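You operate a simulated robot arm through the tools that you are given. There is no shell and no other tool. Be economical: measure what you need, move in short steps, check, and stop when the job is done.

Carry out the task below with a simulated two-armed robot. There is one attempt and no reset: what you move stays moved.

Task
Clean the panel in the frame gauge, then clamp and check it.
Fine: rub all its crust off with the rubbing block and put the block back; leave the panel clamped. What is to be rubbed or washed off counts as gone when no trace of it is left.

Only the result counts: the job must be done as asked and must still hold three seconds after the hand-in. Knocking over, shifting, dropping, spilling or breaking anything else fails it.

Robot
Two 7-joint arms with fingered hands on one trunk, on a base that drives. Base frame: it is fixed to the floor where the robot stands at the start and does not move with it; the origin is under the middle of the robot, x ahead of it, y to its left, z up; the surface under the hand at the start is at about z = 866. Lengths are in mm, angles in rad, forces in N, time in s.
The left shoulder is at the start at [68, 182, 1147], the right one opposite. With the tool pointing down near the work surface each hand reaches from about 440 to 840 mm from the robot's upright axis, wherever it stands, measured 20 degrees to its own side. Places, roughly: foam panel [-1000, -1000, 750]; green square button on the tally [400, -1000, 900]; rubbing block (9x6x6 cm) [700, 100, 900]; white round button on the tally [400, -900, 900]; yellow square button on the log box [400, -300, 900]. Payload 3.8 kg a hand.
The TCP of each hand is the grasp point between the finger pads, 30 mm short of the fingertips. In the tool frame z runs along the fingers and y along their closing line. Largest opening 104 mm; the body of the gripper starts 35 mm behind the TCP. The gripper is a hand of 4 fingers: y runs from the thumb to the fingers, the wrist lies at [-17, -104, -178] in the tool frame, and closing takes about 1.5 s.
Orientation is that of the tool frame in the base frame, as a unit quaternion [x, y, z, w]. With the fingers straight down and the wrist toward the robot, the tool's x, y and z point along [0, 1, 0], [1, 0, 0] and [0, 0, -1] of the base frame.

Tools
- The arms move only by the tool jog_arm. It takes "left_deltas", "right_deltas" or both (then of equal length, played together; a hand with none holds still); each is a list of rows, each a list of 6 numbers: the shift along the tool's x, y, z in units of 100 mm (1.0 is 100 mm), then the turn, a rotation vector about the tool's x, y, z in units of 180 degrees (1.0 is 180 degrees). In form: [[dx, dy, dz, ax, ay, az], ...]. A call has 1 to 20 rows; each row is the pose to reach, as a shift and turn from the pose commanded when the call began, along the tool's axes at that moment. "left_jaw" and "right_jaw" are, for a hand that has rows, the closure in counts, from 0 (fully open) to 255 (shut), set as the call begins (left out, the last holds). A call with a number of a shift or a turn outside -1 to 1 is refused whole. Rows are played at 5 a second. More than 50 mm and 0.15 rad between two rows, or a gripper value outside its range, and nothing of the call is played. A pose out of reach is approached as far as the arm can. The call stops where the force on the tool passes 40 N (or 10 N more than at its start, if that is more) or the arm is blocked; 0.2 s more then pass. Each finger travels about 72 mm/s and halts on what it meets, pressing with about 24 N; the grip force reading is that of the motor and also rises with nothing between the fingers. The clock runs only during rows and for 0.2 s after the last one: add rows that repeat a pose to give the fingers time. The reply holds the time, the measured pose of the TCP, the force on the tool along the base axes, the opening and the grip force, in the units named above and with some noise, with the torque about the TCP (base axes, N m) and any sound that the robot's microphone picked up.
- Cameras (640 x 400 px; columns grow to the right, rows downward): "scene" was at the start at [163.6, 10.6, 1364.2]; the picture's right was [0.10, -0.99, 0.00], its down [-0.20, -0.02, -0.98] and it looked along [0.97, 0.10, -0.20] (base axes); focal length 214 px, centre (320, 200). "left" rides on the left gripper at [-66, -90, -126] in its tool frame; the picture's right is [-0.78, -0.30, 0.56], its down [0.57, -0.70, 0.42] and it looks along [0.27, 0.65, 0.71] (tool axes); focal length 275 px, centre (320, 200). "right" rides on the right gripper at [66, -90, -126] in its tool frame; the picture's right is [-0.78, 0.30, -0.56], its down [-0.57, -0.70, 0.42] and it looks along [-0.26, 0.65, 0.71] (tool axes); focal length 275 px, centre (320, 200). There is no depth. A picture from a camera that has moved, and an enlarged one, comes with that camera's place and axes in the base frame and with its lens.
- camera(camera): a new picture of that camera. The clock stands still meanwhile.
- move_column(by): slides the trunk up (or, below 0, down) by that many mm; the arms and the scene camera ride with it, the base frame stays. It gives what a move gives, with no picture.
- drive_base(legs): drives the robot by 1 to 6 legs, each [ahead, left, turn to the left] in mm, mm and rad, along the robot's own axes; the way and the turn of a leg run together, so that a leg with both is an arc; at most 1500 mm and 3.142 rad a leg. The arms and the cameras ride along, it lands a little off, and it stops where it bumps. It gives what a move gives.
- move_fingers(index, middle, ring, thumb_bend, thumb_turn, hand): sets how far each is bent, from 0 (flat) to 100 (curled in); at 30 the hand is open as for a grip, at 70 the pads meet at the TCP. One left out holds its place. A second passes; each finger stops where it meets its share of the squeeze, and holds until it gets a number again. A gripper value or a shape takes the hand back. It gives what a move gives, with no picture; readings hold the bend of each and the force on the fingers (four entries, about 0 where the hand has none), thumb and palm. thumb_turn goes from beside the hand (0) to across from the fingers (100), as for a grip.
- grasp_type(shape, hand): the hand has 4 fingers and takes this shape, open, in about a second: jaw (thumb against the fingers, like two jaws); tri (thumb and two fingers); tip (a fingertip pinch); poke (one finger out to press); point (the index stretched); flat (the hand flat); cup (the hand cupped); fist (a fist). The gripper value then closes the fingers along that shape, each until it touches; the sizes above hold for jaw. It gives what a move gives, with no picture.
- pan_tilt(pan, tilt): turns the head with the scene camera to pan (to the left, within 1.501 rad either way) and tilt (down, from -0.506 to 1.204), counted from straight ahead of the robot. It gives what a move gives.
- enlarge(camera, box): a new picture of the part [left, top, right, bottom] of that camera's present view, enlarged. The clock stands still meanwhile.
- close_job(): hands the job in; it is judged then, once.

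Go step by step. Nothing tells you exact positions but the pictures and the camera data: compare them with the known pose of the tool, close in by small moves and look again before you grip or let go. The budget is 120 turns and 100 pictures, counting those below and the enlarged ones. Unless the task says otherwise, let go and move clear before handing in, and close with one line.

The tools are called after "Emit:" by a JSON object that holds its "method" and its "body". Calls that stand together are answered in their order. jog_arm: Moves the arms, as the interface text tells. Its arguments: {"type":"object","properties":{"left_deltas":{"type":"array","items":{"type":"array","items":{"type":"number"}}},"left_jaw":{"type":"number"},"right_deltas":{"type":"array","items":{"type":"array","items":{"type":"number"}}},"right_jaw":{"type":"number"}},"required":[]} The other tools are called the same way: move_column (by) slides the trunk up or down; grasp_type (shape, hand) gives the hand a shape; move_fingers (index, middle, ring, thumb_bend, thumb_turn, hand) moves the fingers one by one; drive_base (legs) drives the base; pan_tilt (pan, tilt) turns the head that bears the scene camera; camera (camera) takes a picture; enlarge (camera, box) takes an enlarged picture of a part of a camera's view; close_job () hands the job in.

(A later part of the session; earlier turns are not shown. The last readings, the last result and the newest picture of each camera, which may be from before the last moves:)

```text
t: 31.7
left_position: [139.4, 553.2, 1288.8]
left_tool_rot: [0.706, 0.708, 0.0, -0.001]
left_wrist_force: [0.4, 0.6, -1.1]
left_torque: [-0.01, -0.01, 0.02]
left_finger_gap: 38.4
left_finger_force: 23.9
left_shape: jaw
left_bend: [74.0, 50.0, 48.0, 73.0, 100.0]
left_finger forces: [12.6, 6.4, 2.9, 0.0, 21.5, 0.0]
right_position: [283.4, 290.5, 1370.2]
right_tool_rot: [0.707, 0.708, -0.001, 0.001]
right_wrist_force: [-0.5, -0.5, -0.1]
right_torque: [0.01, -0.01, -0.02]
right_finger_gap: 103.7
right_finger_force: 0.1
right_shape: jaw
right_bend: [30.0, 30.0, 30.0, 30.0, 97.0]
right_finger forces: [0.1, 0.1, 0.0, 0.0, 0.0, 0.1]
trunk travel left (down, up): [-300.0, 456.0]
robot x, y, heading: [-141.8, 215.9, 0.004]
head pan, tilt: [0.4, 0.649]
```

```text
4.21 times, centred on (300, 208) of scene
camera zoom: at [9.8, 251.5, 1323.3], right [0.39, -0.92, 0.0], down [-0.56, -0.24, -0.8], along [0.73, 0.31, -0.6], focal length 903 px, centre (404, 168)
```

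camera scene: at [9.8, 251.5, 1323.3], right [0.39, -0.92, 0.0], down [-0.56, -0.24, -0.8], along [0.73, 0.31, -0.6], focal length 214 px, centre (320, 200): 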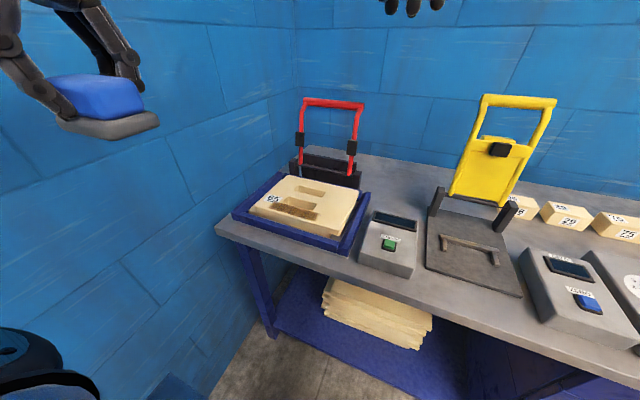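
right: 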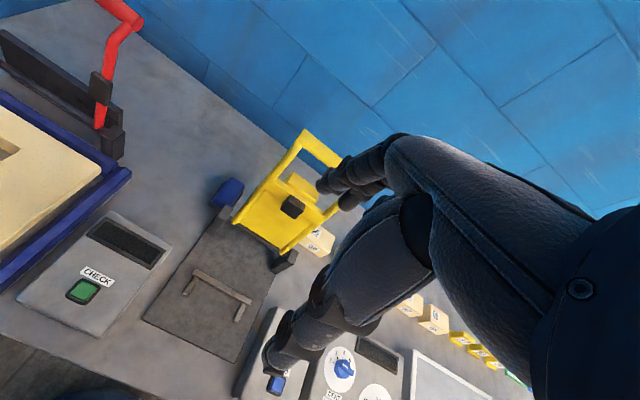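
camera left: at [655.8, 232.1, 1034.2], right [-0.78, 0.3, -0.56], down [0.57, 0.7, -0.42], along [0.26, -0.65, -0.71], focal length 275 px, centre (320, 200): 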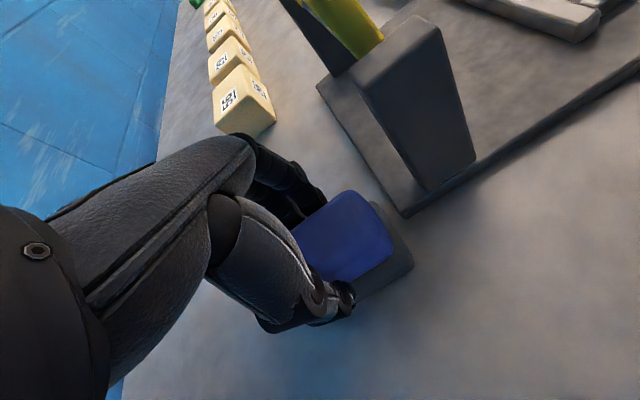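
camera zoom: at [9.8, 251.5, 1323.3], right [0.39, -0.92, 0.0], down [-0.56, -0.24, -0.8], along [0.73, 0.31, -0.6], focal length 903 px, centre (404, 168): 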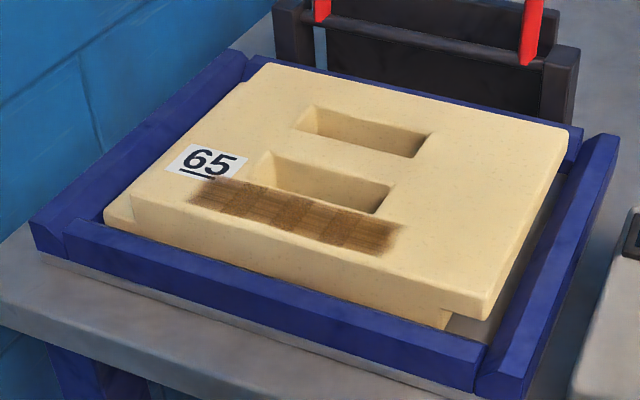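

The crust lies at about x 400–431, y 436–575, on the panel top at z ≈ 925, so contact should come at TCP z ≈ 969. I'll bring the block over it.

Emit:
{"method": "jog_arm", "body": {"left_deltas": [[-0.05, 0.25, 0.1, 0, 0, 0], [-0.1, 0.5, 0.2, 0, 0, 0], [-0.15, 0.75, 0.35, 0, 0, 0], [-0.2, 1.0, 0.5, 0, 0, 0]]}}

Emit:
{"method": "jog_arm", "body": {"left_deltas": [[-0.05, 0.25, 0.25, 0, 0, 0], [-0.1, 0.5, 0.5, 0, 0, 0], [-0.15, 0.75, 0.75, 0, 0, 0], [-0.2, 1.0, 1.0, 0, 0, 0]]}}

Emit:
{"method": "jog_arm", "body": {"left_deltas": [[-0.1, 0.25, 0.25, 0, 0, 0], [-0.2, 0.5, 0.5, 0, 0, 0], [-0.3, 0.7, 0.75, 0, 0, 0], [-0.4, 0.77, 1.0, 0, 0, 0]]}}

Emit:
{"method": "camera", "body": {"camera": "left"}}

Emit:
{"method": "enlarge", "body": {"camera": "scene", "box": [210, 80, 430, 280]}}

```text
t: 32.7
left_position: [241.3, 534.4, 1239.8]
left_tool_rot: [0.707, 0.708, 0.0, 0.0]
left_wrist_force: [-0.1, -1.4, -0.8]
left_torque: [0.01, -0.01, -0.02]
left_finger_gap: 38.9
left_finger_force: 24.2
left_shape: jaw
left_bend: [74.0, 50.0, 48.0, 73.0, 100.0]
left_finger forces: [12.6, 6.3, 3.0, 0.0, 21.6, 0.1]
right_position: [283.7, 291.8, 1369.3]
right_tool_rot: [0.706, 0.708, -0.001, 0.0]
right_wrist_force: [-0.2, -0.2, -0.3]
right_torque: [-0.03, -0.03, 0.0]
right_finger_gap: 103.7
right_finger_force: 0.1
right_shape: jaw
right_bend: [30.0, 30.0, 30.0, 30.0, 97.0]
right_finger forces: [0.1, 0.0, 0.0, 0.1, 0.0, 0.0]
trunk travel left (down, up): [-300.0, 456.0]
robot x, y, heading: [-141.0, 215.6, 0.002]
head pan, tilt: [0.4, 0.649]
```

```text
t: 33.7
left_position: [342.1, 515.0, 1138.0]
left_tool_rot: [0.707, 0.708, 0.0, 0.0]
left_wrist_force: [-0.7, -0.8, -1.2]
left_torque: [0.01, 0.03, 0.01]
left_finger_gap: 38.5
left_finger_force: 23.9
left_shape: jaw
left_bend: [74.0, 50.0, 48.0, 73.0, 100.0]
left_finger forces: [12.5, 6.3, 3.0, 0.0, 21.6, 0.0]
right_position: [284.9, 291.3, 1369.7]
right_tool_rot: [0.707, 0.707, -0.001, -0.001]
right_wrist_force: [-0.3, -0.5, -0.5]
right_torque: [-0.02, -0.01, 0.0]
right_finger_gap: 103.3
right_finger_force: 0.0
right_shape: jaw
right_bend: [30.0, 30.0, 30.0, 30.0, 97.0]
right_finger forces: [0.1, 0.1, 0.0, 0.1, 0.0, 0.1]
trunk travel left (down, up): [-300.0, 456.0]
robot x, y, heading: [-141.2, 214.9, 0.004]
head pan, tilt: [0.4, 0.649]
```

```text
t: 34.7
left_position: [418.2, 473.2, 1039.0]
left_tool_rot: [0.707, 0.708, 0.0, 0.0]
left_wrist_force: [0.3, -0.6, -1.4]
left_torque: [0.0, 0.02, -0.01]
left_finger_gap: 38.5
left_finger_force: 24.2
left_shape: jaw
left_bend: [74.0, 50.0, 48.0, 73.0, 100.0]
left_finger forces: [12.4, 6.3, 3.0, 0.1, 21.5, 0.0]
right_position: [283.5, 291.0, 1371.1]
right_tool_rot: [0.706, 0.708, 0.0, 0.001]
right_wrist_force: [0.8, -0.3, 0.2]
right_torque: [-0.01, -0.01, -0.01]
right_finger_gap: 103.5
right_finger_force: 0.0
right_shape: jaw
right_bend: [30.0, 30.0, 30.0, 30.0, 97.0]
right_finger forces: [0.0, 0.0, 0.0, 0.0, 0.1, 0.0]
trunk travel left (down, up): [-300.0, 456.0]
robot x, y, heading: [-140.8, 219.7, 0.003]
head pan, tilt: [0.4, 0.649]
```

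```text
73 pictures are left
camera left: at [328.2, 408.0, 1164.6], right [-0.29, -0.78, -0.56], down [-0.7, 0.57, -0.42], along [0.65, 0.27, -0.71], focal length 275 px, centre (320, 200)
```

left: 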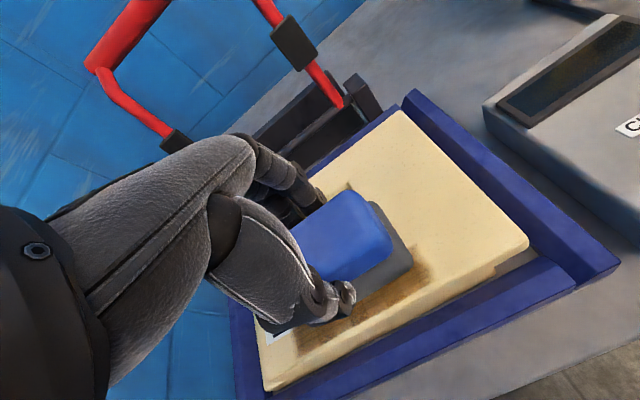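

```text
2.00 times, centred on (320, 180) of scene
camera zoom: at [10.2, 251.4, 1323.2], right [0.39, -0.92, 0.0], down [-0.56, -0.24, -0.8], along [0.73, 0.31, -0.6], focal length 429 px, centre (320, 240)
```

zoom: 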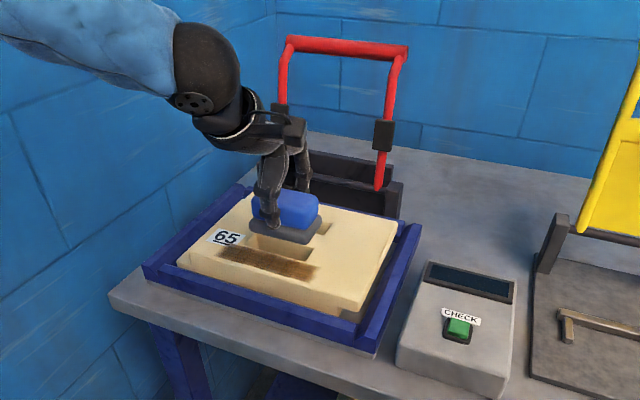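

Emit:
{"method": "jog_arm", "body": {"left_deltas": [[0, 0, 0.2, 0, 0, 0], [0, 0, 0.4, 0, 0, 0], [0, 0, 0.55, 0, 0, 0], [0, 0, 0.6, 0, 0, 0]]}}

Emit:
{"method": "camera", "body": {"camera": "left"}}

Emit:
{"method": "enlarge", "body": {"camera": "scene", "box": [230, 160, 370, 255]}}

```text
t: 35.7
left_position: [418.4, 474.9, 979.2]
left_tool_rot: [0.707, 0.707, 0.001, 0.0]
left_wrist_force: [-0.5, 0.2, -1.4]
left_torque: [0.0, 0.01, 0.03]
left_finger_gap: 38.5
left_finger_force: 23.8
left_shape: jaw
left_bend: [74.0, 50.0, 48.0, 73.0, 100.0]
left_finger forces: [12.2, 6.4, 3.0, 0.1, 21.5, 0.0]
right_position: [282.4, 291.3, 1370.0]
right_tool_rot: [0.706, 0.708, 0.001, 0.0]
right_wrist_force: [-0.8, -0.1, -0.8]
right_torque: [-0.02, -0.01, 0.02]
right_finger_gap: 103.7
right_finger_force: 0.2
right_shape: jaw
right_bend: [30.0, 30.0, 30.0, 30.0, 97.0]
right_finger forces: [0.1, 0.1, 0.1, 0.1, 0.0, 0.0]
trunk travel left (down, up): [-300.0, 456.0]
robot x, y, heading: [-138.0, 215.7, 0.004]
head pan, tilt: [0.4, 0.649]
```

```text
71 pictures are left
camera left: at [327.4, 408.6, 1104.7], right [-0.29, -0.78, -0.56], down [-0.7, 0.57, -0.43], along [0.65, 0.27, -0.71], focal length 275 px, centre (320, 200)
```

left: 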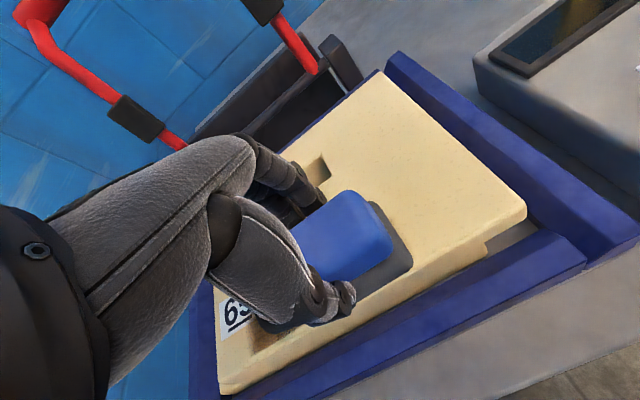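

```text
4.21 times, centred on (300, 208) of scene
camera zoom: at [9.9, 251.4, 1323.3], right [0.39, -0.92, 0.0], down [-0.56, -0.24, -0.8], along [0.73, 0.31, -0.6], focal length 903 px, centre (404, 168)
```

zoom: 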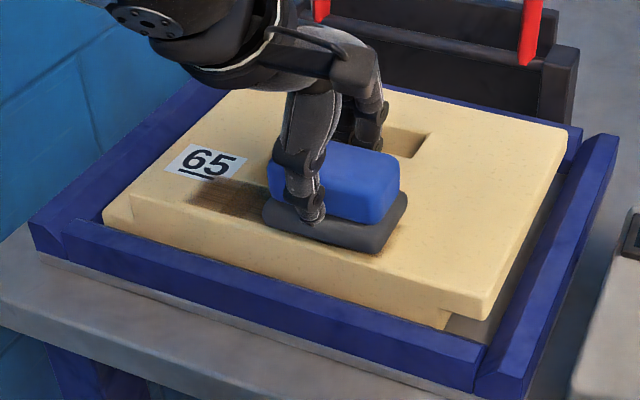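

Emit:
{"method": "jog_arm", "body": {"left_deltas": [[0, 0, 0.03, 0, 0, 0], [0, 0, 0.06, 0, 0, 0], [0, 0, 0.08, 0, 0, 0], [0, 0, 0.1, 0, 0, 0]]}}

```text
t: 36.7
left_position: [417.0, 475.7, 970.5]
left_tool_rot: [0.707, 0.707, 0.001, 0.001]
left_wrist_force: [-0.5, 0.4, 5.5]
left_torque: [-0.02, -0.05, 0.02]
left_finger_gap: 38.5
left_finger_force: 24.2
left_shape: jaw
left_bend: [74.0, 50.0, 48.0, 73.0, 100.0]
left_finger forces: [15.9, 7.2, 2.9, 0.0, 22.3, 0.1]
right_position: [282.0, 290.5, 1371.3]
right_tool_rot: [0.706, 0.708, 0.0, 0.001]
right_wrist_force: [-0.6, 0.6, -0.1]
right_torque: [-0.01, 0.03, -0.01]
right_finger_gap: 103.8
right_finger_force: 0.0
right_shape: jaw
right_bend: [30.0, 30.0, 30.0, 30.0, 97.0]
right_finger forces: [0.1, 0.0, 0.0, 0.1, 0.0, 0.0]
trunk travel left (down, up): [-300.0, 456.0]
robot x, y, heading: [-145.7, 216.7, 0.001]
head pan, tilt: [0.4, 0.649]
```

Contact at about 7 N. Now I rub along the strip, back and forth.

Emit:
{"method": "jog_arm", "body": {"left_deltas": [[0, 0, 0.02, 0, 0, 0], [0.25, 0, 0.02, 0, 0, 0], [0.5, 0, 0.02, 0, 0, 0], [0.75, 0, 0.02, 0, 0, 0], [0.85, 0, 0.02, 0, 0, 0], [0.6, 0, 0.02, 0, 0, 0], [0.3, 0, 0.02, 0, 0, 0], [0.0, 0, 0.02, 0, 0, 0], [-0.2, 0, 0.02, 0, 0, 0], [0.1, 0, 0.02, 0, 0, 0], [0.4, 0, 0.02, 0, 0, 0], [0.7, 0, 0.02, 0, 0, 0], [0.85, 0, 0.02, 0, 0, 0], [0.6, 0, 0.02, 0, 0, 0], [0.3, 0, 0.02, 0, 0, 0], [0.0, 0, 0.02, 0, 0, 0], [-0.2, 0, 0.02, 0, 0, 0]]}}

Emit:
{"method": "enlarge", "body": {"camera": "scene", "box": [230, 160, 370, 255]}}

```text
t: 40.3
left_position: [416.0, 453.9, 969.1]
left_tool_rot: [0.707, 0.708, 0.0, 0.002]
left_wrist_force: [0.3, 4.0, 21.3]
left_torque: [0.05, -0.38, 0.08]
left_finger_gap: 39.1
left_finger_force: 23.9
left_shape: jaw
left_bend: [74.0, 50.0, 49.0, 72.0, 100.0]
left_finger forces: [24.7, 11.6, 3.4, 0.0, 25.8, 0.0]
right_position: [281.4, 291.3, 1370.7]
right_tool_rot: [0.707, 0.708, 0.002, 0.001]
right_wrist_force: [0.2, 0.0, -1.3]
right_torque: [0.03, 0.0, -0.02]
right_finger_gap: 103.5
right_finger_force: 0.0
right_shape: jaw
right_bend: [30.0, 30.0, 30.0, 30.0, 97.0]
right_finger forces: [0.0, 0.0, 0.1, 0.1, 0.1, 0.0]
trunk travel left (down, up): [-300.0, 456.0]
robot x, y, heading: [-143.0, 214.4, 0.002]
head pan, tilt: [0.4, 0.649]
```

```text
4.21 times, centred on (300, 208) of scene
camera zoom: at [8.0, 250.9, 1323.5], right [0.39, -0.92, 0.0], down [-0.56, -0.24, -0.8], along [0.73, 0.31, -0.6], focal length 903 px, centre (404, 168)
```

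zoom: 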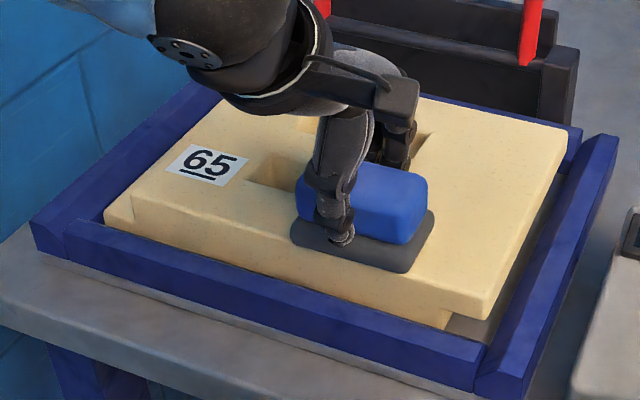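

The visible part looks clean already. One more pass a little lighter, with slight offsets in x, then lift and inspect.

Emit:
{"method": "jog_arm", "body": {"left_deltas": [[0, 0.05, -0.01, 0, 0, 0], [0.3, 0.06, -0.01, 0, 0, 0], [0.6, 0.06, -0.01, 0, 0, 0], [0.9, 0.06, -0.01, 0, 0, 0], [1.0, 0.0, -0.01, 0, 0, 0], [1.0, -0.08, -0.01, 0, 0, 0], [0.7, -0.08, -0.01, 0, 0, 0], [0.4, -0.08, -0.01, 0, 0, 0], [0.1, -0.08, -0.01, 0, 0, 0], [-0.05, 0, -0.01, 0, 0, 0], [0, 0, -0.3, 0, 0, 0], [0, -0.4, -0.6, 0, 0, 0], [0, -0.7, -0.9, 0, 0, 0], [0, -1.0, -1.0, 0, 0, 0]]}}

Emit:
{"method": "enlarge", "body": {"camera": "scene", "box": [230, 160, 370, 255]}}

Emit:
{"method": "camera", "body": {"camera": "left"}}

```text
t: 43.3
left_position: [316.7, 454.3, 1067.3]
left_tool_rot: [0.707, 0.708, -0.001, 0.0]
left_wrist_force: [-0.4, -0.7, -1.4]
left_torque: [0.02, -0.03, 0.03]
left_finger_gap: 39.1
left_finger_force: 24.4
left_shape: jaw
left_bend: [74.0, 51.0, 49.0, 73.0, 100.0]
left_finger forces: [13.3, 7.5, 3.4, 0.1, 22.1, 0.1]
right_position: [280.8, 291.0, 1371.1]
right_tool_rot: [0.706, 0.708, 0.001, -0.001]
right_wrist_force: [-1.1, -0.2, 0.2]
right_torque: [0.01, -0.01, 0.02]
right_finger_gap: 103.5
right_finger_force: 0.2
right_shape: jaw
right_bend: [30.0, 30.0, 30.0, 30.0, 97.0]
right_finger forces: [0.1, 0.0, 0.1, 0.1, 0.1, 0.0]
trunk travel left (down, up): [-300.0, 456.0]
robot x, y, heading: [-140.7, 219.2, 0.002]
head pan, tilt: [0.4, 0.649]
```

```text
4.21 times, centred on (300, 208) of scene
camera zoom: at [8.9, 251.5, 1323.4], right [0.39, -0.92, 0.0], down [-0.56, -0.24, -0.8], along [0.73, 0.31, -0.6], focal length 903 px, centre (404, 168)
```

zoom: 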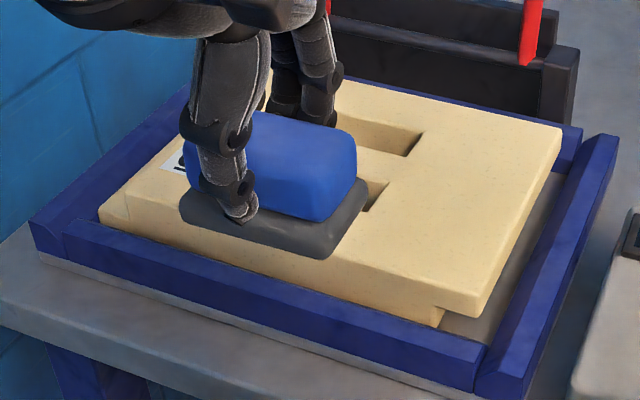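

```text
67 pictures are left
camera left: at [226.6, 388.6, 1193.1], right [-0.29, -0.78, -0.56], down [-0.7, 0.57, -0.42], along [0.65, 0.27, -0.71], focal length 275 px, centre (320, 200)
```

left: 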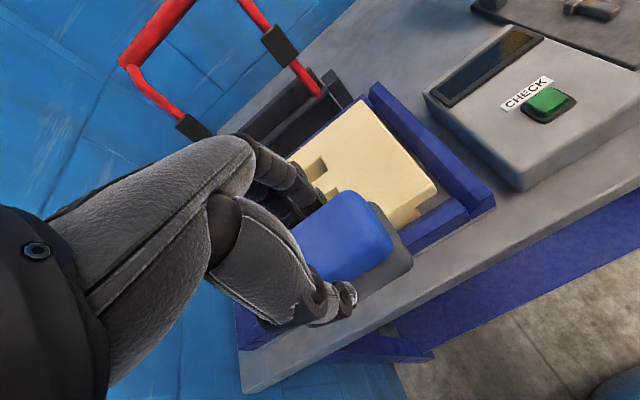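

Emit:
{"method": "jog_arm", "body": {"left_deltas": [[0.1, -0.2, -0.3, 0, 0, 0], [0.2, -0.4, -0.6, 0, 0, 0], [0.3, -0.6, -0.9, 0, 0, 0], [0.4, -0.8, -1.0, 0, 0, 0]]}}

Emit:
{"method": "jog_arm", "body": {"left_deltas": [[0.1, -0.2, -0.3, 0, 0, 0], [0.2, -0.4, -0.6, 0, 0, 0], [0.3, -0.6, -0.9, 0, 0, 0], [0.4, -0.8, -1.0, 0, 0, 0]]}}

Emit:
{"method": "enlarge", "body": {"camera": "scene", "box": [230, 160, 370, 255]}}

```text
t: 44.3
left_position: [237.2, 494.7, 1166.8]
left_tool_rot: [0.706, 0.708, -0.002, -0.001]
left_wrist_force: [-0.5, 0.3, -0.9]
left_torque: [-0.01, 0.03, -0.02]
left_finger_gap: 38.9
left_finger_force: 24.0
left_shape: jaw
left_bend: [74.0, 51.0, 49.0, 73.0, 100.0]
left_finger forces: [13.1, 7.2, 3.2, 0.0, 21.9, 0.0]
right_position: [282.6, 292.6, 1370.5]
right_tool_rot: [0.706, 0.708, 0.0, 0.0]
right_wrist_force: [-0.2, -0.1, 0.2]
right_torque: [-0.02, -0.02, 0.0]
right_finger_gap: 103.9
right_finger_force: 0.1
right_shape: jaw
right_bend: [30.0, 30.0, 30.0, 30.0, 97.0]
right_finger forces: [0.0, 0.1, 0.0, 0.1, 0.0, 0.0]
trunk travel left (down, up): [-300.0, 456.0]
robot x, y, heading: [-139.1, 217.5, 0.005]
head pan, tilt: [0.4, 0.649]
```

```text
t: 45.3
left_position: [156.7, 535.3, 1267.5]
left_tool_rot: [0.706, 0.708, 0.001, -0.001]
left_wrist_force: [0.2, 0.5, -1.0]
left_torque: [0.01, 0.0, 0.0]
left_finger_gap: 38.9
left_finger_force: 23.8
left_shape: jaw
left_bend: [74.0, 51.0, 49.0, 73.0, 100.0]
left_finger forces: [13.0, 7.0, 3.3, 0.1, 21.9, 0.0]
right_position: [282.3, 291.6, 1370.7]
right_tool_rot: [0.707, 0.708, 0.0, -0.001]
right_wrist_force: [-0.3, -0.1, -0.7]
right_torque: [-0.03, 0.0, 0.02]
right_finger_gap: 103.7
right_finger_force: 0.0
right_shape: jaw
right_bend: [30.0, 30.0, 30.0, 30.0, 97.0]
right_finger forces: [0.0, 0.0, 0.0, 0.0, 0.0, 0.0]
trunk travel left (down, up): [-300.0, 456.0]
robot x, y, heading: [-139.1, 214.4, -0.001]
head pan, tilt: [0.4, 0.649]
```

```text
4.21 times, centred on (300, 208) of scene
camera zoom: at [9.6, 251.9, 1323.3], right [0.39, -0.92, 0.0], down [-0.56, -0.24, -0.8], along [0.73, 0.31, -0.6], focal length 903 px, centre (404, 168)
```

zoom: 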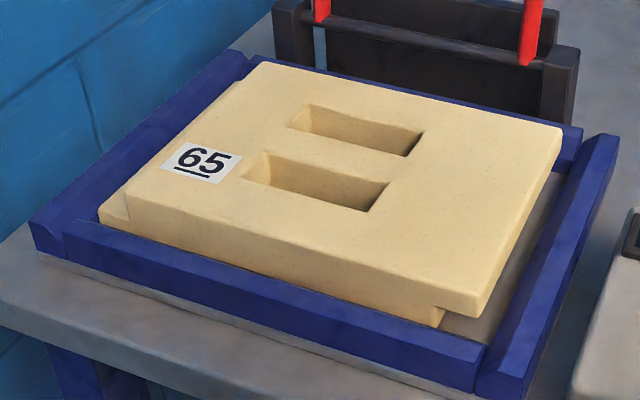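

Emit:
{"method": "enlarge", "body": {"camera": "scene", "box": [245, 180, 345, 240]}}

Emit:
{"method": "camera", "body": {"camera": "left"}}

```text
6.40 times, centred on (295, 210) of scene
camera zoom: at [9.6, 251.9, 1323.3], right [0.39, -0.92, 0.0], down [-0.56, -0.24, -0.8], along [0.73, 0.31, -0.6], focal length 1373 px, centre (480, 136)
```

zoom: 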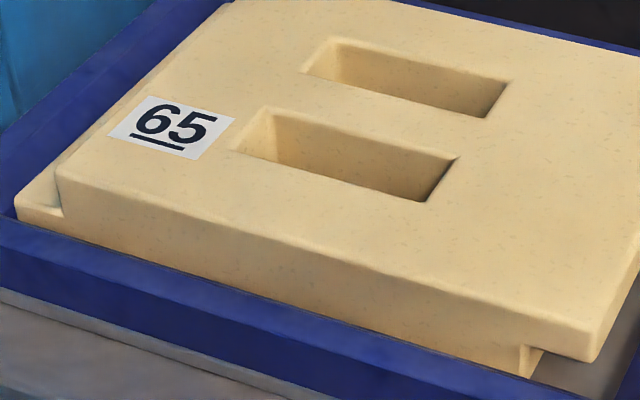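

```text
64 pictures are left
camera left: at [66.9, 468.7, 1392.7], right [-0.29, -0.78, -0.56], down [-0.7, 0.57, -0.42], along [0.65, 0.27, -0.71], focal length 275 px, centre (320, 200)
```

left: 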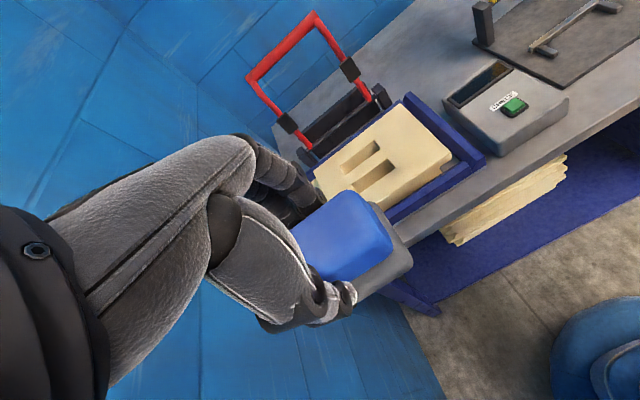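

The top is clean with no trace left. Now I'll take the block back by reversing the drive.

Emit:
{"method": "drive_base", "body": {"legs": [[0, 0, -0.595], [170, 0, 0]]}}

```text
t: 48.4
left_position: [425.7, 218.3, 1268.2]
left_tool_rot: [0.882, 0.471, 0.0, 0.0]
left_wrist_force: [0.6, -0.5, -1.2]
left_torque: [0.05, 0.03, 0.01]
left_finger_gap: 38.8
left_finger_force: 24.0
left_shape: jaw
left_bend: [74.0, 51.0, 49.0, 73.0, 100.0]
left_finger forces: [13.0, 6.9, 3.3, 0.0, 21.8, 0.1]
right_position: [395.3, -52.9, 1370.1]
right_tool_rot: [0.882, 0.471, -0.001, 0.0]
right_wrist_force: [1.0, -0.6, 0.0]
right_torque: [-0.01, 0.02, 0.02]
right_finger_gap: 103.8
right_finger_force: 0.1
right_shape: jaw
right_bend: [30.0, 30.0, 30.0, 30.0, 97.0]
right_finger forces: [0.0, 0.0, 0.1, 0.1, 0.0, 0.0]
trunk travel left (down, up): [-300.0, 456.0]
robot x, y, heading: [-1.2, 117.2, -0.584]
head pan, tilt: [0.4, 0.649]
```

Emit:
{"method": "jog_arm", "body": {"left_deltas": [[0, 0, 0, 0, 0, 0.039], [0, 0, 0, 0, 0, 0.078], [0, 0, 0, 0, 0, 0.117], [0, 0, 0, 0, 0, 0.156], [0, 0, 0, 0, 0, 0.195], [0, 0, 0, 0, 0, 0.234], [0, 0, 0, 0, 0, 0.273], [0, 0, 0, 0, 0, 0.312]]}}

Emit:
{"method": "jog_arm", "body": {"left_deltas": [[0.25, -0.1, 0, 0, 0, 0], [0.5, -0.2, 0, 0, 0, 0], [0.75, -0.25, 0, 0, 0, 0], [1.0, -0.25, 0, 0, 0, 0]]}}

Emit:
{"method": "jog_arm", "body": {"left_deltas": [[0.25, 0, 0.25, 0, 0, 0], [0.5, 0, 0.5, 0, 0, 0], [0.75, 0, 0.75, 0, 0, 0], [1.0, 0, 1.0, 0, 0, 0]]}}

Emit:
{"method": "jog_arm", "body": {"left_deltas": [[0.25, 0, 0.25, 0, 0, 0], [0.5, 0, 0.5, 0, 0, 0], [0.75, 0, 0.75, 0, 0, 0], [0.97, 0, 1.0, 0, 0, 0]]}}

```text
t: 50.2
left_position: [425.6, 219.1, 1267.2]
left_tool_rot: [1.0, -0.001, 0.0, 0.001]
left_wrist_force: [0.1, -0.3, -1.0]
left_torque: [0.03, -0.02, 0.01]
left_finger_gap: 38.6
left_finger_force: 23.9
left_shape: jaw
left_bend: [74.0, 51.0, 49.0, 73.0, 100.0]
left_finger forces: [12.9, 6.9, 3.2, 0.0, 21.9, 0.1]
right_position: [395.4, -52.5, 1369.7]
right_tool_rot: [0.882, 0.472, 0.001, 0.0]
right_wrist_force: [-0.2, -0.5, 0.1]
right_torque: [-0.02, -0.02, 0.04]
right_finger_gap: 103.8
right_finger_force: 0.0
right_shape: jaw
right_bend: [30.0, 30.0, 30.0, 30.0, 97.0]
right_finger forces: [0.1, 0.0, 0.0, 0.1, 0.0, 0.0]
trunk travel left (down, up): [-300.0, 456.0]
robot x, y, heading: [-0.6, 120.3, -0.59]
head pan, tilt: [0.4, 0.649]
```

```text
t: 51.2
left_position: [526.3, 244.5, 1267.6]
left_tool_rot: [1.0, 0.001, 0.0, -0.001]
left_wrist_force: [-0.1, 0.4, 0.2]
left_torque: [0.01, 0.0, -0.01]
left_finger_gap: 39.4
left_finger_force: 23.8
left_shape: jaw
left_bend: [74.0, 51.0, 49.0, 73.0, 100.0]
left_finger forces: [12.8, 6.9, 3.2, 0.0, 21.7, 0.1]
right_position: [394.4, -52.6, 1369.8]
right_tool_rot: [0.882, 0.471, 0.0, 0.0]
right_wrist_force: [0.3, -0.1, 0.7]
right_torque: [-0.01, -0.03, 0.01]
right_finger_gap: 103.8
right_finger_force: 0.0
right_shape: jaw
right_bend: [30.0, 30.0, 30.0, 30.0, 97.0]
right_finger forces: [0.0, 0.1, 0.0, 0.0, 0.0, 0.0]
trunk travel left (down, up): [-300.0, 456.0]
robot x, y, heading: [0.9, 121.4, -0.586]
head pan, tilt: [0.4, 0.649]
```

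```text
t: 52.2
left_position: [626.5, 243.8, 1166.1]
left_tool_rot: [1.0, 0.001, 0.0, 0.0]
left_wrist_force: [0.0, -0.3, -1.2]
left_torque: [0.01, 0.0, 0.0]
left_finger_gap: 38.9
left_finger_force: 23.9
left_shape: jaw
left_bend: [74.0, 51.0, 49.0, 73.0, 100.0]
left_finger forces: [12.8, 6.7, 3.2, 0.0, 21.6, 0.1]
right_position: [395.8, -53.1, 1370.4]
right_tool_rot: [0.882, 0.471, 0.0, -0.001]
right_wrist_force: [0.7, 1.0, 0.2]
right_torque: [-0.01, 0.01, -0.02]
right_finger_gap: 103.6
right_finger_force: 0.1
right_shape: jaw
right_bend: [30.0, 30.0, 30.0, 30.0, 97.0]
right_finger forces: [0.1, 0.0, 0.1, 0.0, 0.0, 0.0]
trunk travel left (down, up): [-300.0, 456.0]
robot x, y, heading: [3.5, 120.1, -0.586]
head pan, tilt: [0.4, 0.649]
```

```text
t: 53.2
left_position: [723.6, 243.7, 1066.4]
left_tool_rot: [1.0, 0.001, 0.0, 0.001]
left_wrist_force: [0.3, -0.2, -1.3]
left_torque: [-0.03, -0.04, 0.02]
left_finger_gap: 38.6
left_finger_force: 24.4
left_shape: jaw
left_bend: [74.0, 51.0, 49.0, 73.0, 100.0]
left_finger forces: [12.8, 6.6, 3.2, 0.0, 21.8, 0.0]
right_position: [395.2, -52.8, 1370.0]
right_tool_rot: [0.882, 0.472, -0.001, -0.001]
right_wrist_force: [0.2, -0.3, 0.1]
right_torque: [0.0, 0.0, 0.0]
right_finger_gap: 103.8
right_finger_force: 0.1
right_shape: jaw
right_bend: [30.0, 30.0, 30.0, 30.0, 97.0]
right_finger forces: [0.0, 0.0, 0.0, 0.0, 0.0, 0.0]
trunk travel left (down, up): [-300.0, 456.0]
robot x, y, heading: [0.4, 121.6, -0.589]
head pan, tilt: [0.4, 0.649]
```

Emit:
{"method": "jog_arm", "body": {"left_deltas": [[0, 0.15, 0.25, 0, 0, 0], [0, 0.3, 0.5, 0, 0, 0], [0, 0.5, 0.75, 0, 0, 0], [0, 0.75, 1.0, 0, 0, 0], [-0.01, 1.0, 1.0, 0, 0, 0]]}}

Emit:
{"method": "pan_tilt", "body": {"pan": 0.75, "tilt": 0.7}}

Emit:
{"method": "jog_arm", "body": {"left_deltas": [[0, 0.015, 0.2, 0, 0, 0], [0, 0.015, 0.4, 0, 0, 0], [0, 0.015, 0.5, 0, 0, 0]]}}

Emit:
{"method": "camera", "body": {"camera": "left"}}

```text
t: 54.4
left_position: [721.6, 142.9, 966.9]
left_tool_rot: [1.0, 0.001, 0.0, 0.0]
left_wrist_force: [0.4, -0.3, -0.9]
left_torque: [-0.02, 0.0, 0.04]
left_finger_gap: 39.0
left_finger_force: 23.1
left_shape: jaw
left_bend: [74.0, 51.0, 49.0, 73.0, 100.0]
left_finger forces: [12.6, 6.5, 3.2, 0.1, 21.8, 0.1]
right_position: [395.0, -54.0, 1369.8]
right_tool_rot: [0.882, 0.471, 0.0, 0.0]
right_wrist_force: [0.0, -0.7, 0.5]
right_torque: [0.03, -0.02, 0.01]
right_finger_gap: 103.7
right_finger_force: 0.1
right_shape: jaw
right_bend: [30.0, 30.0, 30.0, 30.0, 97.0]
right_finger forces: [0.0, 0.1, 0.0, 0.0, 0.1, 0.0]
trunk travel left (down, up): [-300.0, 456.0]
robot x, y, heading: [1.0, 122.5, -0.592]
head pan, tilt: [0.4, 0.649]
```

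```text
t: 55.3
left_position: [720.8, 143.8, 966.3]
left_tool_rot: [1.0, 0.0, 0.0, 0.0]
left_wrist_force: [0.8, -0.2, -1.1]
left_torque: [0.03, 0.0, -0.05]
left_finger_gap: 38.6
left_finger_force: 24.1
left_shape: jaw
left_bend: [74.0, 51.0, 49.0, 73.0, 100.0]
left_finger forces: [12.7, 6.5, 3.2, 0.1, 21.7, 0.0]
right_position: [395.4, -53.8, 1371.0]
right_tool_rot: [0.882, 0.472, 0.0, 0.0]
right_wrist_force: [0.1, 0.4, 0.2]
right_torque: [0.02, 0.03, 0.02]
right_finger_gap: 103.6
right_finger_force: 0.1
right_shape: jaw
right_bend: [30.0, 30.0, 30.0, 30.0, 97.0]
right_finger forces: [0.0, 0.0, 0.0, 0.1, 0.1, 0.0]
trunk travel left (down, up): [-300.0, 456.0]
robot x, y, heading: [1.5, 121.4, -0.59]
head pan, tilt: [0.75, 0.7]
```

```text
t: 56.1
left_position: [721.5, 141.3, 917.5]
left_tool_rot: [1.0, 0.001, 0.001, 0.0]
left_wrist_force: [0.6, -0.2, -0.8]
left_torque: [-0.01, 0.0, 0.0]
left_finger_gap: 38.7
left_finger_force: 24.1
left_shape: jaw
left_bend: [74.0, 51.0, 49.0, 73.0, 100.0]
left_finger forces: [12.7, 6.5, 3.2, 0.1, 21.8, 0.0]
right_position: [393.5, -52.8, 1370.1]
right_tool_rot: [0.883, 0.47, -0.001, -0.001]
right_wrist_force: [0.7, -0.1, 0.0]
right_torque: [0.02, -0.02, 0.03]
right_finger_gap: 103.7
right_finger_force: 0.0
right_shape: jaw
right_bend: [30.0, 30.0, 30.0, 30.0, 97.0]
right_finger forces: [0.0, 0.0, 0.1, 0.1, 0.0, 0.0]
trunk travel left (down, up): [-300.0, 456.0]
robot x, y, heading: [0.3, 122.3, -0.59]
head pan, tilt: [0.75, 0.7]
```

```text
63 pictures are left
camera left: at [655.1, 231.9, 1042.1], right [-0.78, 0.29, -0.56], down [0.57, 0.7, -0.42], along [0.27, -0.65, -0.71], focal length 275 px, centre (320, 200)
```

left: 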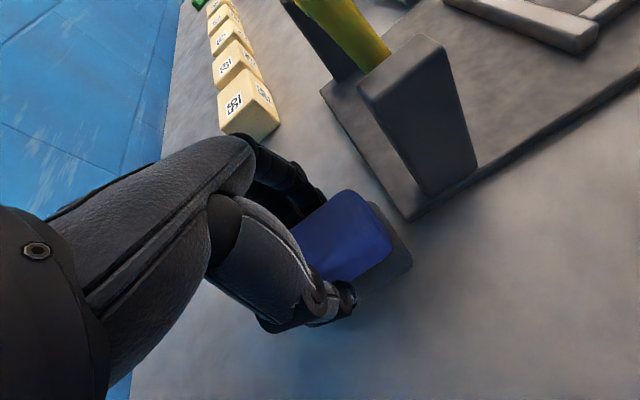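

Right above the block's old spot. I'll lower until it touches, then open.

Emit:
{"method": "jog_arm", "body": {"left_deltas": [[0.01, 0, 0.03, 0, 0, 0], [0.01, 0, 0.06, 0, 0, 0], [0.01, 0, 0.08, 0, 0, 0]]}}

```text
t: 56.9
left_position: [723.7, 142.8, 909.4]
left_tool_rot: [1.0, 0.001, 0.0, 0.001]
left_wrist_force: [0.2, 0.1, -0.4]
left_torque: [0.01, -0.01, -0.04]
left_finger_gap: 38.8
left_finger_force: 24.0
left_shape: jaw
left_bend: [74.0, 51.0, 49.0, 73.0, 100.0]
left_finger forces: [12.8, 6.4, 3.1, 0.0, 21.9, 0.0]
right_position: [395.5, -53.9, 1369.8]
right_tool_rot: [0.882, 0.471, 0.001, 0.0]
right_wrist_force: [-0.4, 0.0, 0.9]
right_torque: [0.0, 0.0, -0.04]
right_finger_gap: 103.6
right_finger_force: 0.1
right_shape: jaw
right_bend: [30.0, 30.0, 30.0, 30.0, 97.0]
right_finger forces: [0.0, 0.1, 0.0, 0.0, 0.0, 0.0]
trunk travel left (down, up): [-300.0, 456.0]
robot x, y, heading: [1.7, 124.4, -0.591]
head pan, tilt: [0.75, 0.7]
```

Emit:
{"method": "jog_arm", "body": {"left_deltas": [[0, 0, 0.01, 0, 0, 0], [0, 0, 0.02, 0, 0, 0], [0, 0, 0.02, 0, 0, 0]]}}

```text
t: 57.7
left_position: [722.5, 142.4, 906.9]
left_tool_rot: [1.0, 0.001, 0.0, 0.001]
left_wrist_force: [0.3, 0.3, 0.8]
left_torque: [-0.11, 0.08, 0.02]
left_finger_gap: 38.8
left_finger_force: 24.8
left_shape: jaw
left_bend: [74.0, 51.0, 49.0, 73.0, 100.0]
left_finger forces: [15.6, 6.2, 3.2, 0.0, 21.9, 0.0]
right_position: [394.4, -53.2, 1370.5]
right_tool_rot: [0.882, 0.471, -0.001, 0.0]
right_wrist_force: [-0.2, 0.6, 0.3]
right_torque: [-0.02, 0.02, -0.01]
right_finger_gap: 103.7
right_finger_force: 0.1
right_shape: jaw
right_bend: [30.0, 30.0, 30.0, 30.0, 97.0]
right_finger forces: [0.0, 0.0, 0.1, 0.0, 0.1, 0.1]
trunk travel left (down, up): [-300.0, 456.0]
robot x, y, heading: [-0.6, 118.0, -0.594]
head pan, tilt: [0.75, 0.7]
```

Emit:
{"method": "jog_arm", "body": {"left_deltas": [[0, 0, 0, 0, 0, 0], [0, 0, 0, 0, 0, 0], [0, 0, 0, 0, 0, 0], [0, 0, 0, 0, 0, 0], [0, 0, 0, 0, 0, 0], [0, 0, 0, 0, 0, 0]], "left_jaw": 60}}

Emit:
{"method": "jog_arm", "body": {"left_deltas": [[0, 0, -0.15, 0, 0, 0], [0, 0, -0.35, 0, 0, 0], [0, 0, -0.6, 0, 0, 0]]}}

Emit:
{"method": "camera", "body": {"camera": "left"}}

```text
t: 59.1
left_position: [724.2, 142.8, 907.4]
left_tool_rot: [1.0, 0.001, -0.001, -0.001]
left_wrist_force: [-0.3, -0.3, -0.7]
left_torque: [-0.01, 0.04, -0.01]
left_finger_gap: 79.2
left_finger_force: 0.0
left_shape: jaw
left_bend: [27.0, 35.0, 32.0, 51.0, 98.0]
left_finger forces: [0.0, 0.0, 0.0, 0.0, 0.0, 0.1]
right_position: [394.2, -53.1, 1369.6]
right_tool_rot: [0.882, 0.471, 0.0, 0.0]
right_wrist_force: [0.4, 0.3, 0.3]
right_torque: [0.01, -0.04, 0.01]
right_finger_gap: 103.8
right_finger_force: 0.1
right_shape: jaw
right_bend: [30.0, 30.0, 30.0, 30.0, 97.0]
right_finger forces: [0.0, 0.1, 0.0, 0.1, 0.1, 0.0]
trunk travel left (down, up): [-300.0, 456.0]
robot x, y, heading: [-1.5, 120.2, -0.592]
head pan, tilt: [0.75, 0.7]
```

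```text
t: 59.9
left_position: [722.2, 142.3, 968.6]
left_tool_rot: [1.0, 0.001, 0.001, 0.001]
left_wrist_force: [-0.3, -0.5, -0.2]
left_torque: [-0.03, 0.0, 0.01]
left_finger_gap: 79.3
left_finger_force: 0.0
left_shape: jaw
left_bend: [27.0, 35.0, 32.0, 51.0, 98.0]
left_finger forces: [0.1, 0.1, 0.0, 0.1, 0.0, 0.0]
right_position: [393.9, -52.2, 1370.7]
right_tool_rot: [0.882, 0.471, 0.0, 0.0]
right_wrist_force: [0.0, -0.3, 0.0]
right_torque: [-0.03, -0.01, -0.02]
right_finger_gap: 103.7
right_finger_force: 0.1
right_shape: jaw
right_bend: [30.0, 30.0, 30.0, 30.0, 97.0]
right_finger forces: [0.0, 0.1, 0.0, 0.0, 0.1, 0.0]
trunk travel left (down, up): [-300.0, 456.0]
robot x, y, heading: [0.7, 123.5, -0.593]
head pan, tilt: [0.75, 0.7]
```

```text
62 pictures are left
camera left: at [655.7, 231.8, 1093.0], right [-0.78, 0.29, -0.56], down [0.57, 0.7, -0.42], along [0.27, -0.65, -0.71], focal length 275 px, centre (320, 200)
```

left: 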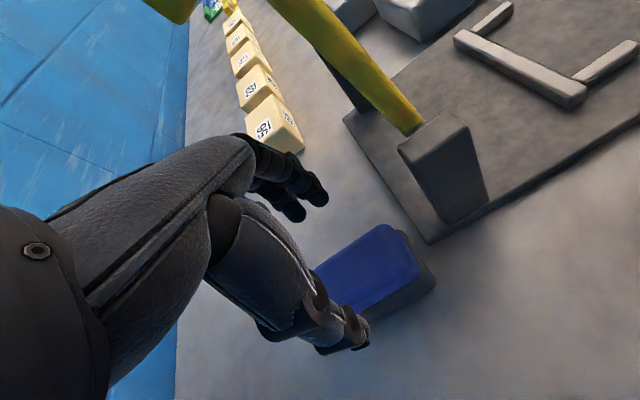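

The block is back on its spot. Next I retreat the same way and go to the red bail: its top bar is near x 709, z 1160, y 408–609, hinged near x 640, z 935.

Emit:
{"method": "jog_arm", "body": {"left_deltas": [[0, -0.25, -0.1, 0, 0, 0], [0, -0.5, -0.3, 0, 0, 0], [0, -0.75, -0.6, 0, 0, 0], [0, -1.0, -1.0, 0, 0, 0]]}}

Emit:
{"method": "jog_arm", "body": {"left_deltas": [[-0.25, 0, -0.25, 0, 0, 0], [-0.5, 0, -0.5, 0, 0, 0], [-0.75, 0, -0.75, 0, 0, 0], [-1.0, 0, -1.0, 0, 0, 0]]}}

Emit:
{"method": "jog_arm", "body": {"left_deltas": [[-0.25, 0, -0.25, 0, 0, 0], [-0.5, 0, -0.5, 0, 0, 0], [-0.75, 0, -0.75, 0, 0, 0], [-1.0, 0, -1.0, 0, 0, 0]]}}

Emit:
{"method": "jog_arm", "body": {"left_deltas": [[-0.1, 0, -0.1, 0, 0, -0.039], [-0.2, 0, -0.2, 0, 0, -0.078], [-0.3, 0, -0.3, 0, 0, -0.117], [-0.4, 0, -0.4, 0, 0, -0.156], [-0.5, 0, -0.4, 0, 0, -0.195], [-0.6, 0, -0.4, 0, 0, -0.234], [-0.7, 0.1, -0.4, 0, 0, -0.273], [-0.8, 0.2, -0.4, 0, 0, -0.312]]}}

Emit:
{"method": "camera", "body": {"camera": "scene"}}

```text
t: 60.9
left_position: [720.9, 242.2, 1068.5]
left_tool_rot: [1.0, -0.001, 0.0, 0.0]
left_wrist_force: [0.3, -0.1, 0.0]
left_torque: [0.02, 0.01, -0.02]
left_finger_gap: 79.4
left_finger_force: 0.0
left_shape: jaw
left_bend: [27.0, 35.0, 32.0, 51.0, 98.0]
left_finger forces: [0.0, 0.0, 0.0, 0.1, 0.0, 0.0]
right_position: [394.6, -52.3, 1370.3]
right_tool_rot: [0.883, 0.47, 0.0, 0.0]
right_wrist_force: [-0.7, -0.3, -0.6]
right_torque: [-0.01, -0.03, -0.01]
right_finger_gap: 103.5
right_finger_force: 0.0
right_shape: jaw
right_bend: [30.0, 30.0, 30.0, 30.0, 97.0]
right_finger forces: [0.0, 0.1, 0.1, 0.0, 0.0, 0.1]
trunk travel left (down, up): [-300.0, 456.0]
robot x, y, heading: [2.0, 123.5, -0.588]
head pan, tilt: [0.75, 0.7]
```

```text
t: 61.9
left_position: [620.1, 240.3, 1167.1]
left_tool_rot: [1.0, 0.002, -0.001, 0.0]
left_wrist_force: [-0.5, 0.2, 0.4]
left_torque: [-0.01, 0.01, 0.03]
left_finger_gap: 79.4
left_finger_force: 0.0
left_shape: jaw
left_bend: [27.0, 35.0, 32.0, 51.0, 98.0]
left_finger forces: [0.0, 0.0, 0.0, 0.0, 0.0, 0.1]
right_position: [394.9, -53.4, 1370.5]
right_tool_rot: [0.882, 0.471, 0.0, 0.0]
right_wrist_force: [-0.8, 0.2, -1.8]
right_torque: [0.01, 0.0, -0.02]
right_finger_gap: 103.8
right_finger_force: 0.1
right_shape: jaw
right_bend: [30.0, 30.0, 30.0, 30.0, 97.0]
right_finger forces: [0.0, 0.1, 0.0, 0.0, 0.0, 0.0]
trunk travel left (down, up): [-300.0, 456.0]
robot x, y, heading: [3.7, 121.2, -0.59]
head pan, tilt: [0.75, 0.7]
```

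```text
t: 62.9
left_position: [521.9, 242.5, 1266.5]
left_tool_rot: [1.0, 0.001, 0.001, 0.0]
left_wrist_force: [0.1, -0.6, -0.6]
left_torque: [0.03, 0.0, 0.04]
left_finger_gap: 79.3
left_finger_force: 0.0
left_shape: jaw
left_bend: [27.0, 35.0, 32.0, 51.0, 98.0]
left_finger forces: [0.0, 0.0, 0.0, 0.1, 0.0, 0.0]
right_position: [393.9, -53.9, 1370.2]
right_tool_rot: [0.882, 0.471, 0.0, 0.0]
right_wrist_force: [-0.1, -1.1, -0.6]
right_torque: [-0.03, 0.01, 0.0]
right_finger_gap: 103.8
right_finger_force: 0.0
right_shape: jaw
right_bend: [30.0, 30.0, 30.0, 30.0, 97.0]
right_finger forces: [0.1, 0.0, 0.0, 0.0, 0.0, 0.1]
trunk travel left (down, up): [-300.0, 456.0]
robot x, y, heading: [0.7, 120.7, -0.594]
head pan, tilt: [0.75, 0.7]
```

```text
t: 64.7
left_position: [441.3, 222.4, 1307.2]
left_tool_rot: [0.881, 0.473, 0.001, 0.001]
left_wrist_force: [-0.3, 0.4, 0.2]
left_torque: [0.0, -0.03, 0.01]
left_finger_gap: 79.1
left_finger_force: 0.1
left_shape: jaw
left_bend: [27.0, 35.0, 32.0, 51.0, 98.0]
left_finger forces: [0.0, 0.0, 0.0, 0.0, 0.0, 0.1]
right_position: [393.1, -53.6, 1369.4]
right_tool_rot: [0.882, 0.471, 0.0, 0.0]
right_wrist_force: [-0.2, -0.3, 0.7]
right_torque: [0.02, 0.05, -0.01]
right_finger_gap: 103.7
right_finger_force: 0.1
right_shape: jaw
right_bend: [30.0, 30.0, 30.0, 30.0, 97.0]
right_finger forces: [0.0, 0.1, 0.0, 0.0, 0.1, 0.0]
trunk travel left (down, up): [-300.0, 456.0]
robot x, y, heading: [-1.7, 121.6, -0.593]
head pan, tilt: [0.75, 0.7]
```

```text
61 pictures are left
camera scene: at [142.8, 95.0, 1319.0], right [0.16, -0.99, 0.0], down [-0.64, -0.1, -0.77], along [0.76, 0.12, -0.64], focal length 214 px, centre (320, 200)
```

scene: 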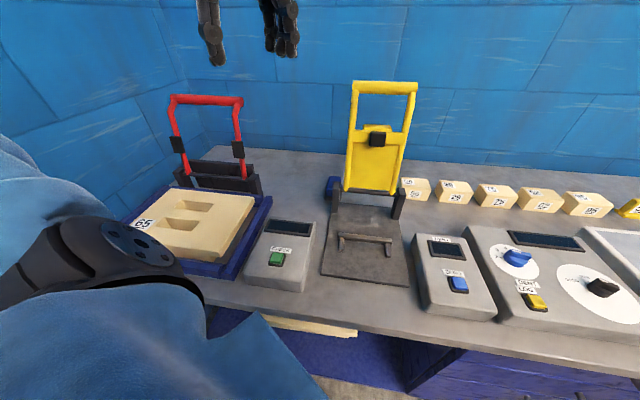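

Emit:
{"method": "drive_base", "body": {"legs": [[0, 0, 0.593], [-20, 90, 0]]}}

Emit:
{"method": "pan_tilt", "body": {"pan": 0.55, "tilt": 0.45}}

Emit:
{"method": "camera", "body": {"camera": "scene"}}

Emit:
{"method": "camera", "body": {"camera": "left"}}

```text
t: 67.4
left_position: [289.3, 544.1, 1307.7]
left_tool_rot: [0.706, 0.709, 0.0, 0.0]
left_wrist_force: [-0.9, 0.5, -0.3]
left_torque: [-0.07, 0.01, 0.01]
left_finger_gap: 79.4
left_finger_force: 0.0
left_shape: jaw
left_bend: [27.0, 35.0, 32.0, 51.0, 98.0]
left_finger forces: [0.1, 0.0, 0.1, 0.0, 0.1, 0.0]
right_position: [405.0, 289.2, 1369.5]
right_tool_rot: [0.705, 0.709, -0.001, 0.001]
right_wrist_force: [0.4, 0.6, 0.5]
right_torque: [-0.05, 0.01, -0.01]
right_finger_gap: 103.4
right_finger_force: 0.1
right_shape: jaw
right_bend: [30.0, 30.0, 30.0, 30.0, 97.0]
right_finger forces: [0.0, 0.0, 0.1, 0.0, 0.0, 0.0]
trunk travel left (down, up): [-300.0, 456.0]
robot x, y, heading: [-20.2, 212.5, 0.002]
head pan, tilt: [0.75, 0.7]
```

```text
t: 68.2
left_position: [289.8, 541.6, 1307.5]
left_tool_rot: [0.706, 0.708, 0.0, 0.0]
left_wrist_force: [-0.5, 0.4, 0.9]
left_torque: [-0.03, 0.0, 0.01]
left_finger_gap: 79.2
left_finger_force: 0.1
left_shape: jaw
left_bend: [27.0, 35.0, 32.0, 51.0, 98.0]
left_finger forces: [0.0, 0.0, 0.0, 0.0, 0.1, 0.0]
right_position: [403.4, 286.9, 1370.7]
right_tool_rot: [0.705, 0.709, 0.0, 0.0]
right_wrist_force: [0.5, 0.5, 0.0]
right_torque: [-0.03, 0.01, -0.01]
right_finger_gap: 103.7
right_finger_force: 0.2
right_shape: jaw
right_bend: [30.0, 30.0, 30.0, 30.0, 97.0]
right_finger forces: [0.0, 0.0, 0.0, 0.0, 0.0, 0.0]
trunk travel left (down, up): [-300.0, 456.0]
robot x, y, heading: [-19.4, 213.7, 0.004]
head pan, tilt: [0.55, 0.45]
```

```text
60 pictures are left
camera scene: at [129.5, 261.0, 1341.1], right [0.53, -0.85, 0.0], down [-0.37, -0.23, -0.9], along [0.76, 0.47, -0.44], focal length 214 px, centre (320, 200)
```

scene: 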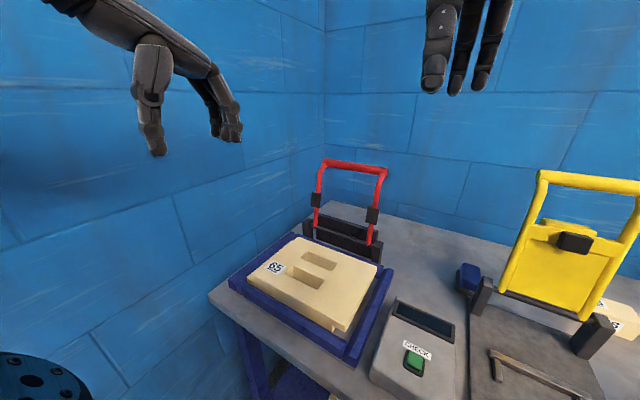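

```text
59 pictures are left
camera left: at [200.0, 475.9, 1432.8], right [-0.29, -0.78, -0.56], down [-0.7, 0.57, -0.42], along [0.65, 0.27, -0.71], focal length 275 px, centre (320, 200)
```

left: 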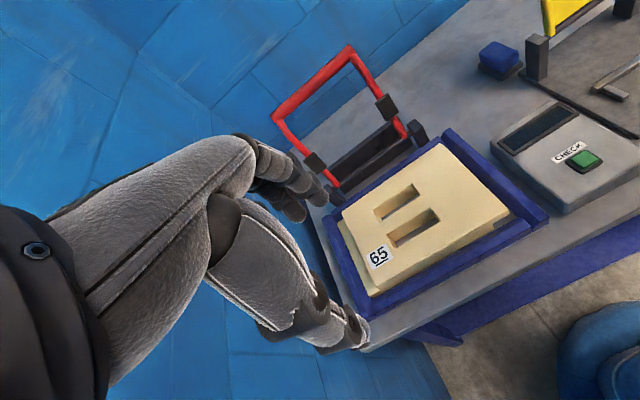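

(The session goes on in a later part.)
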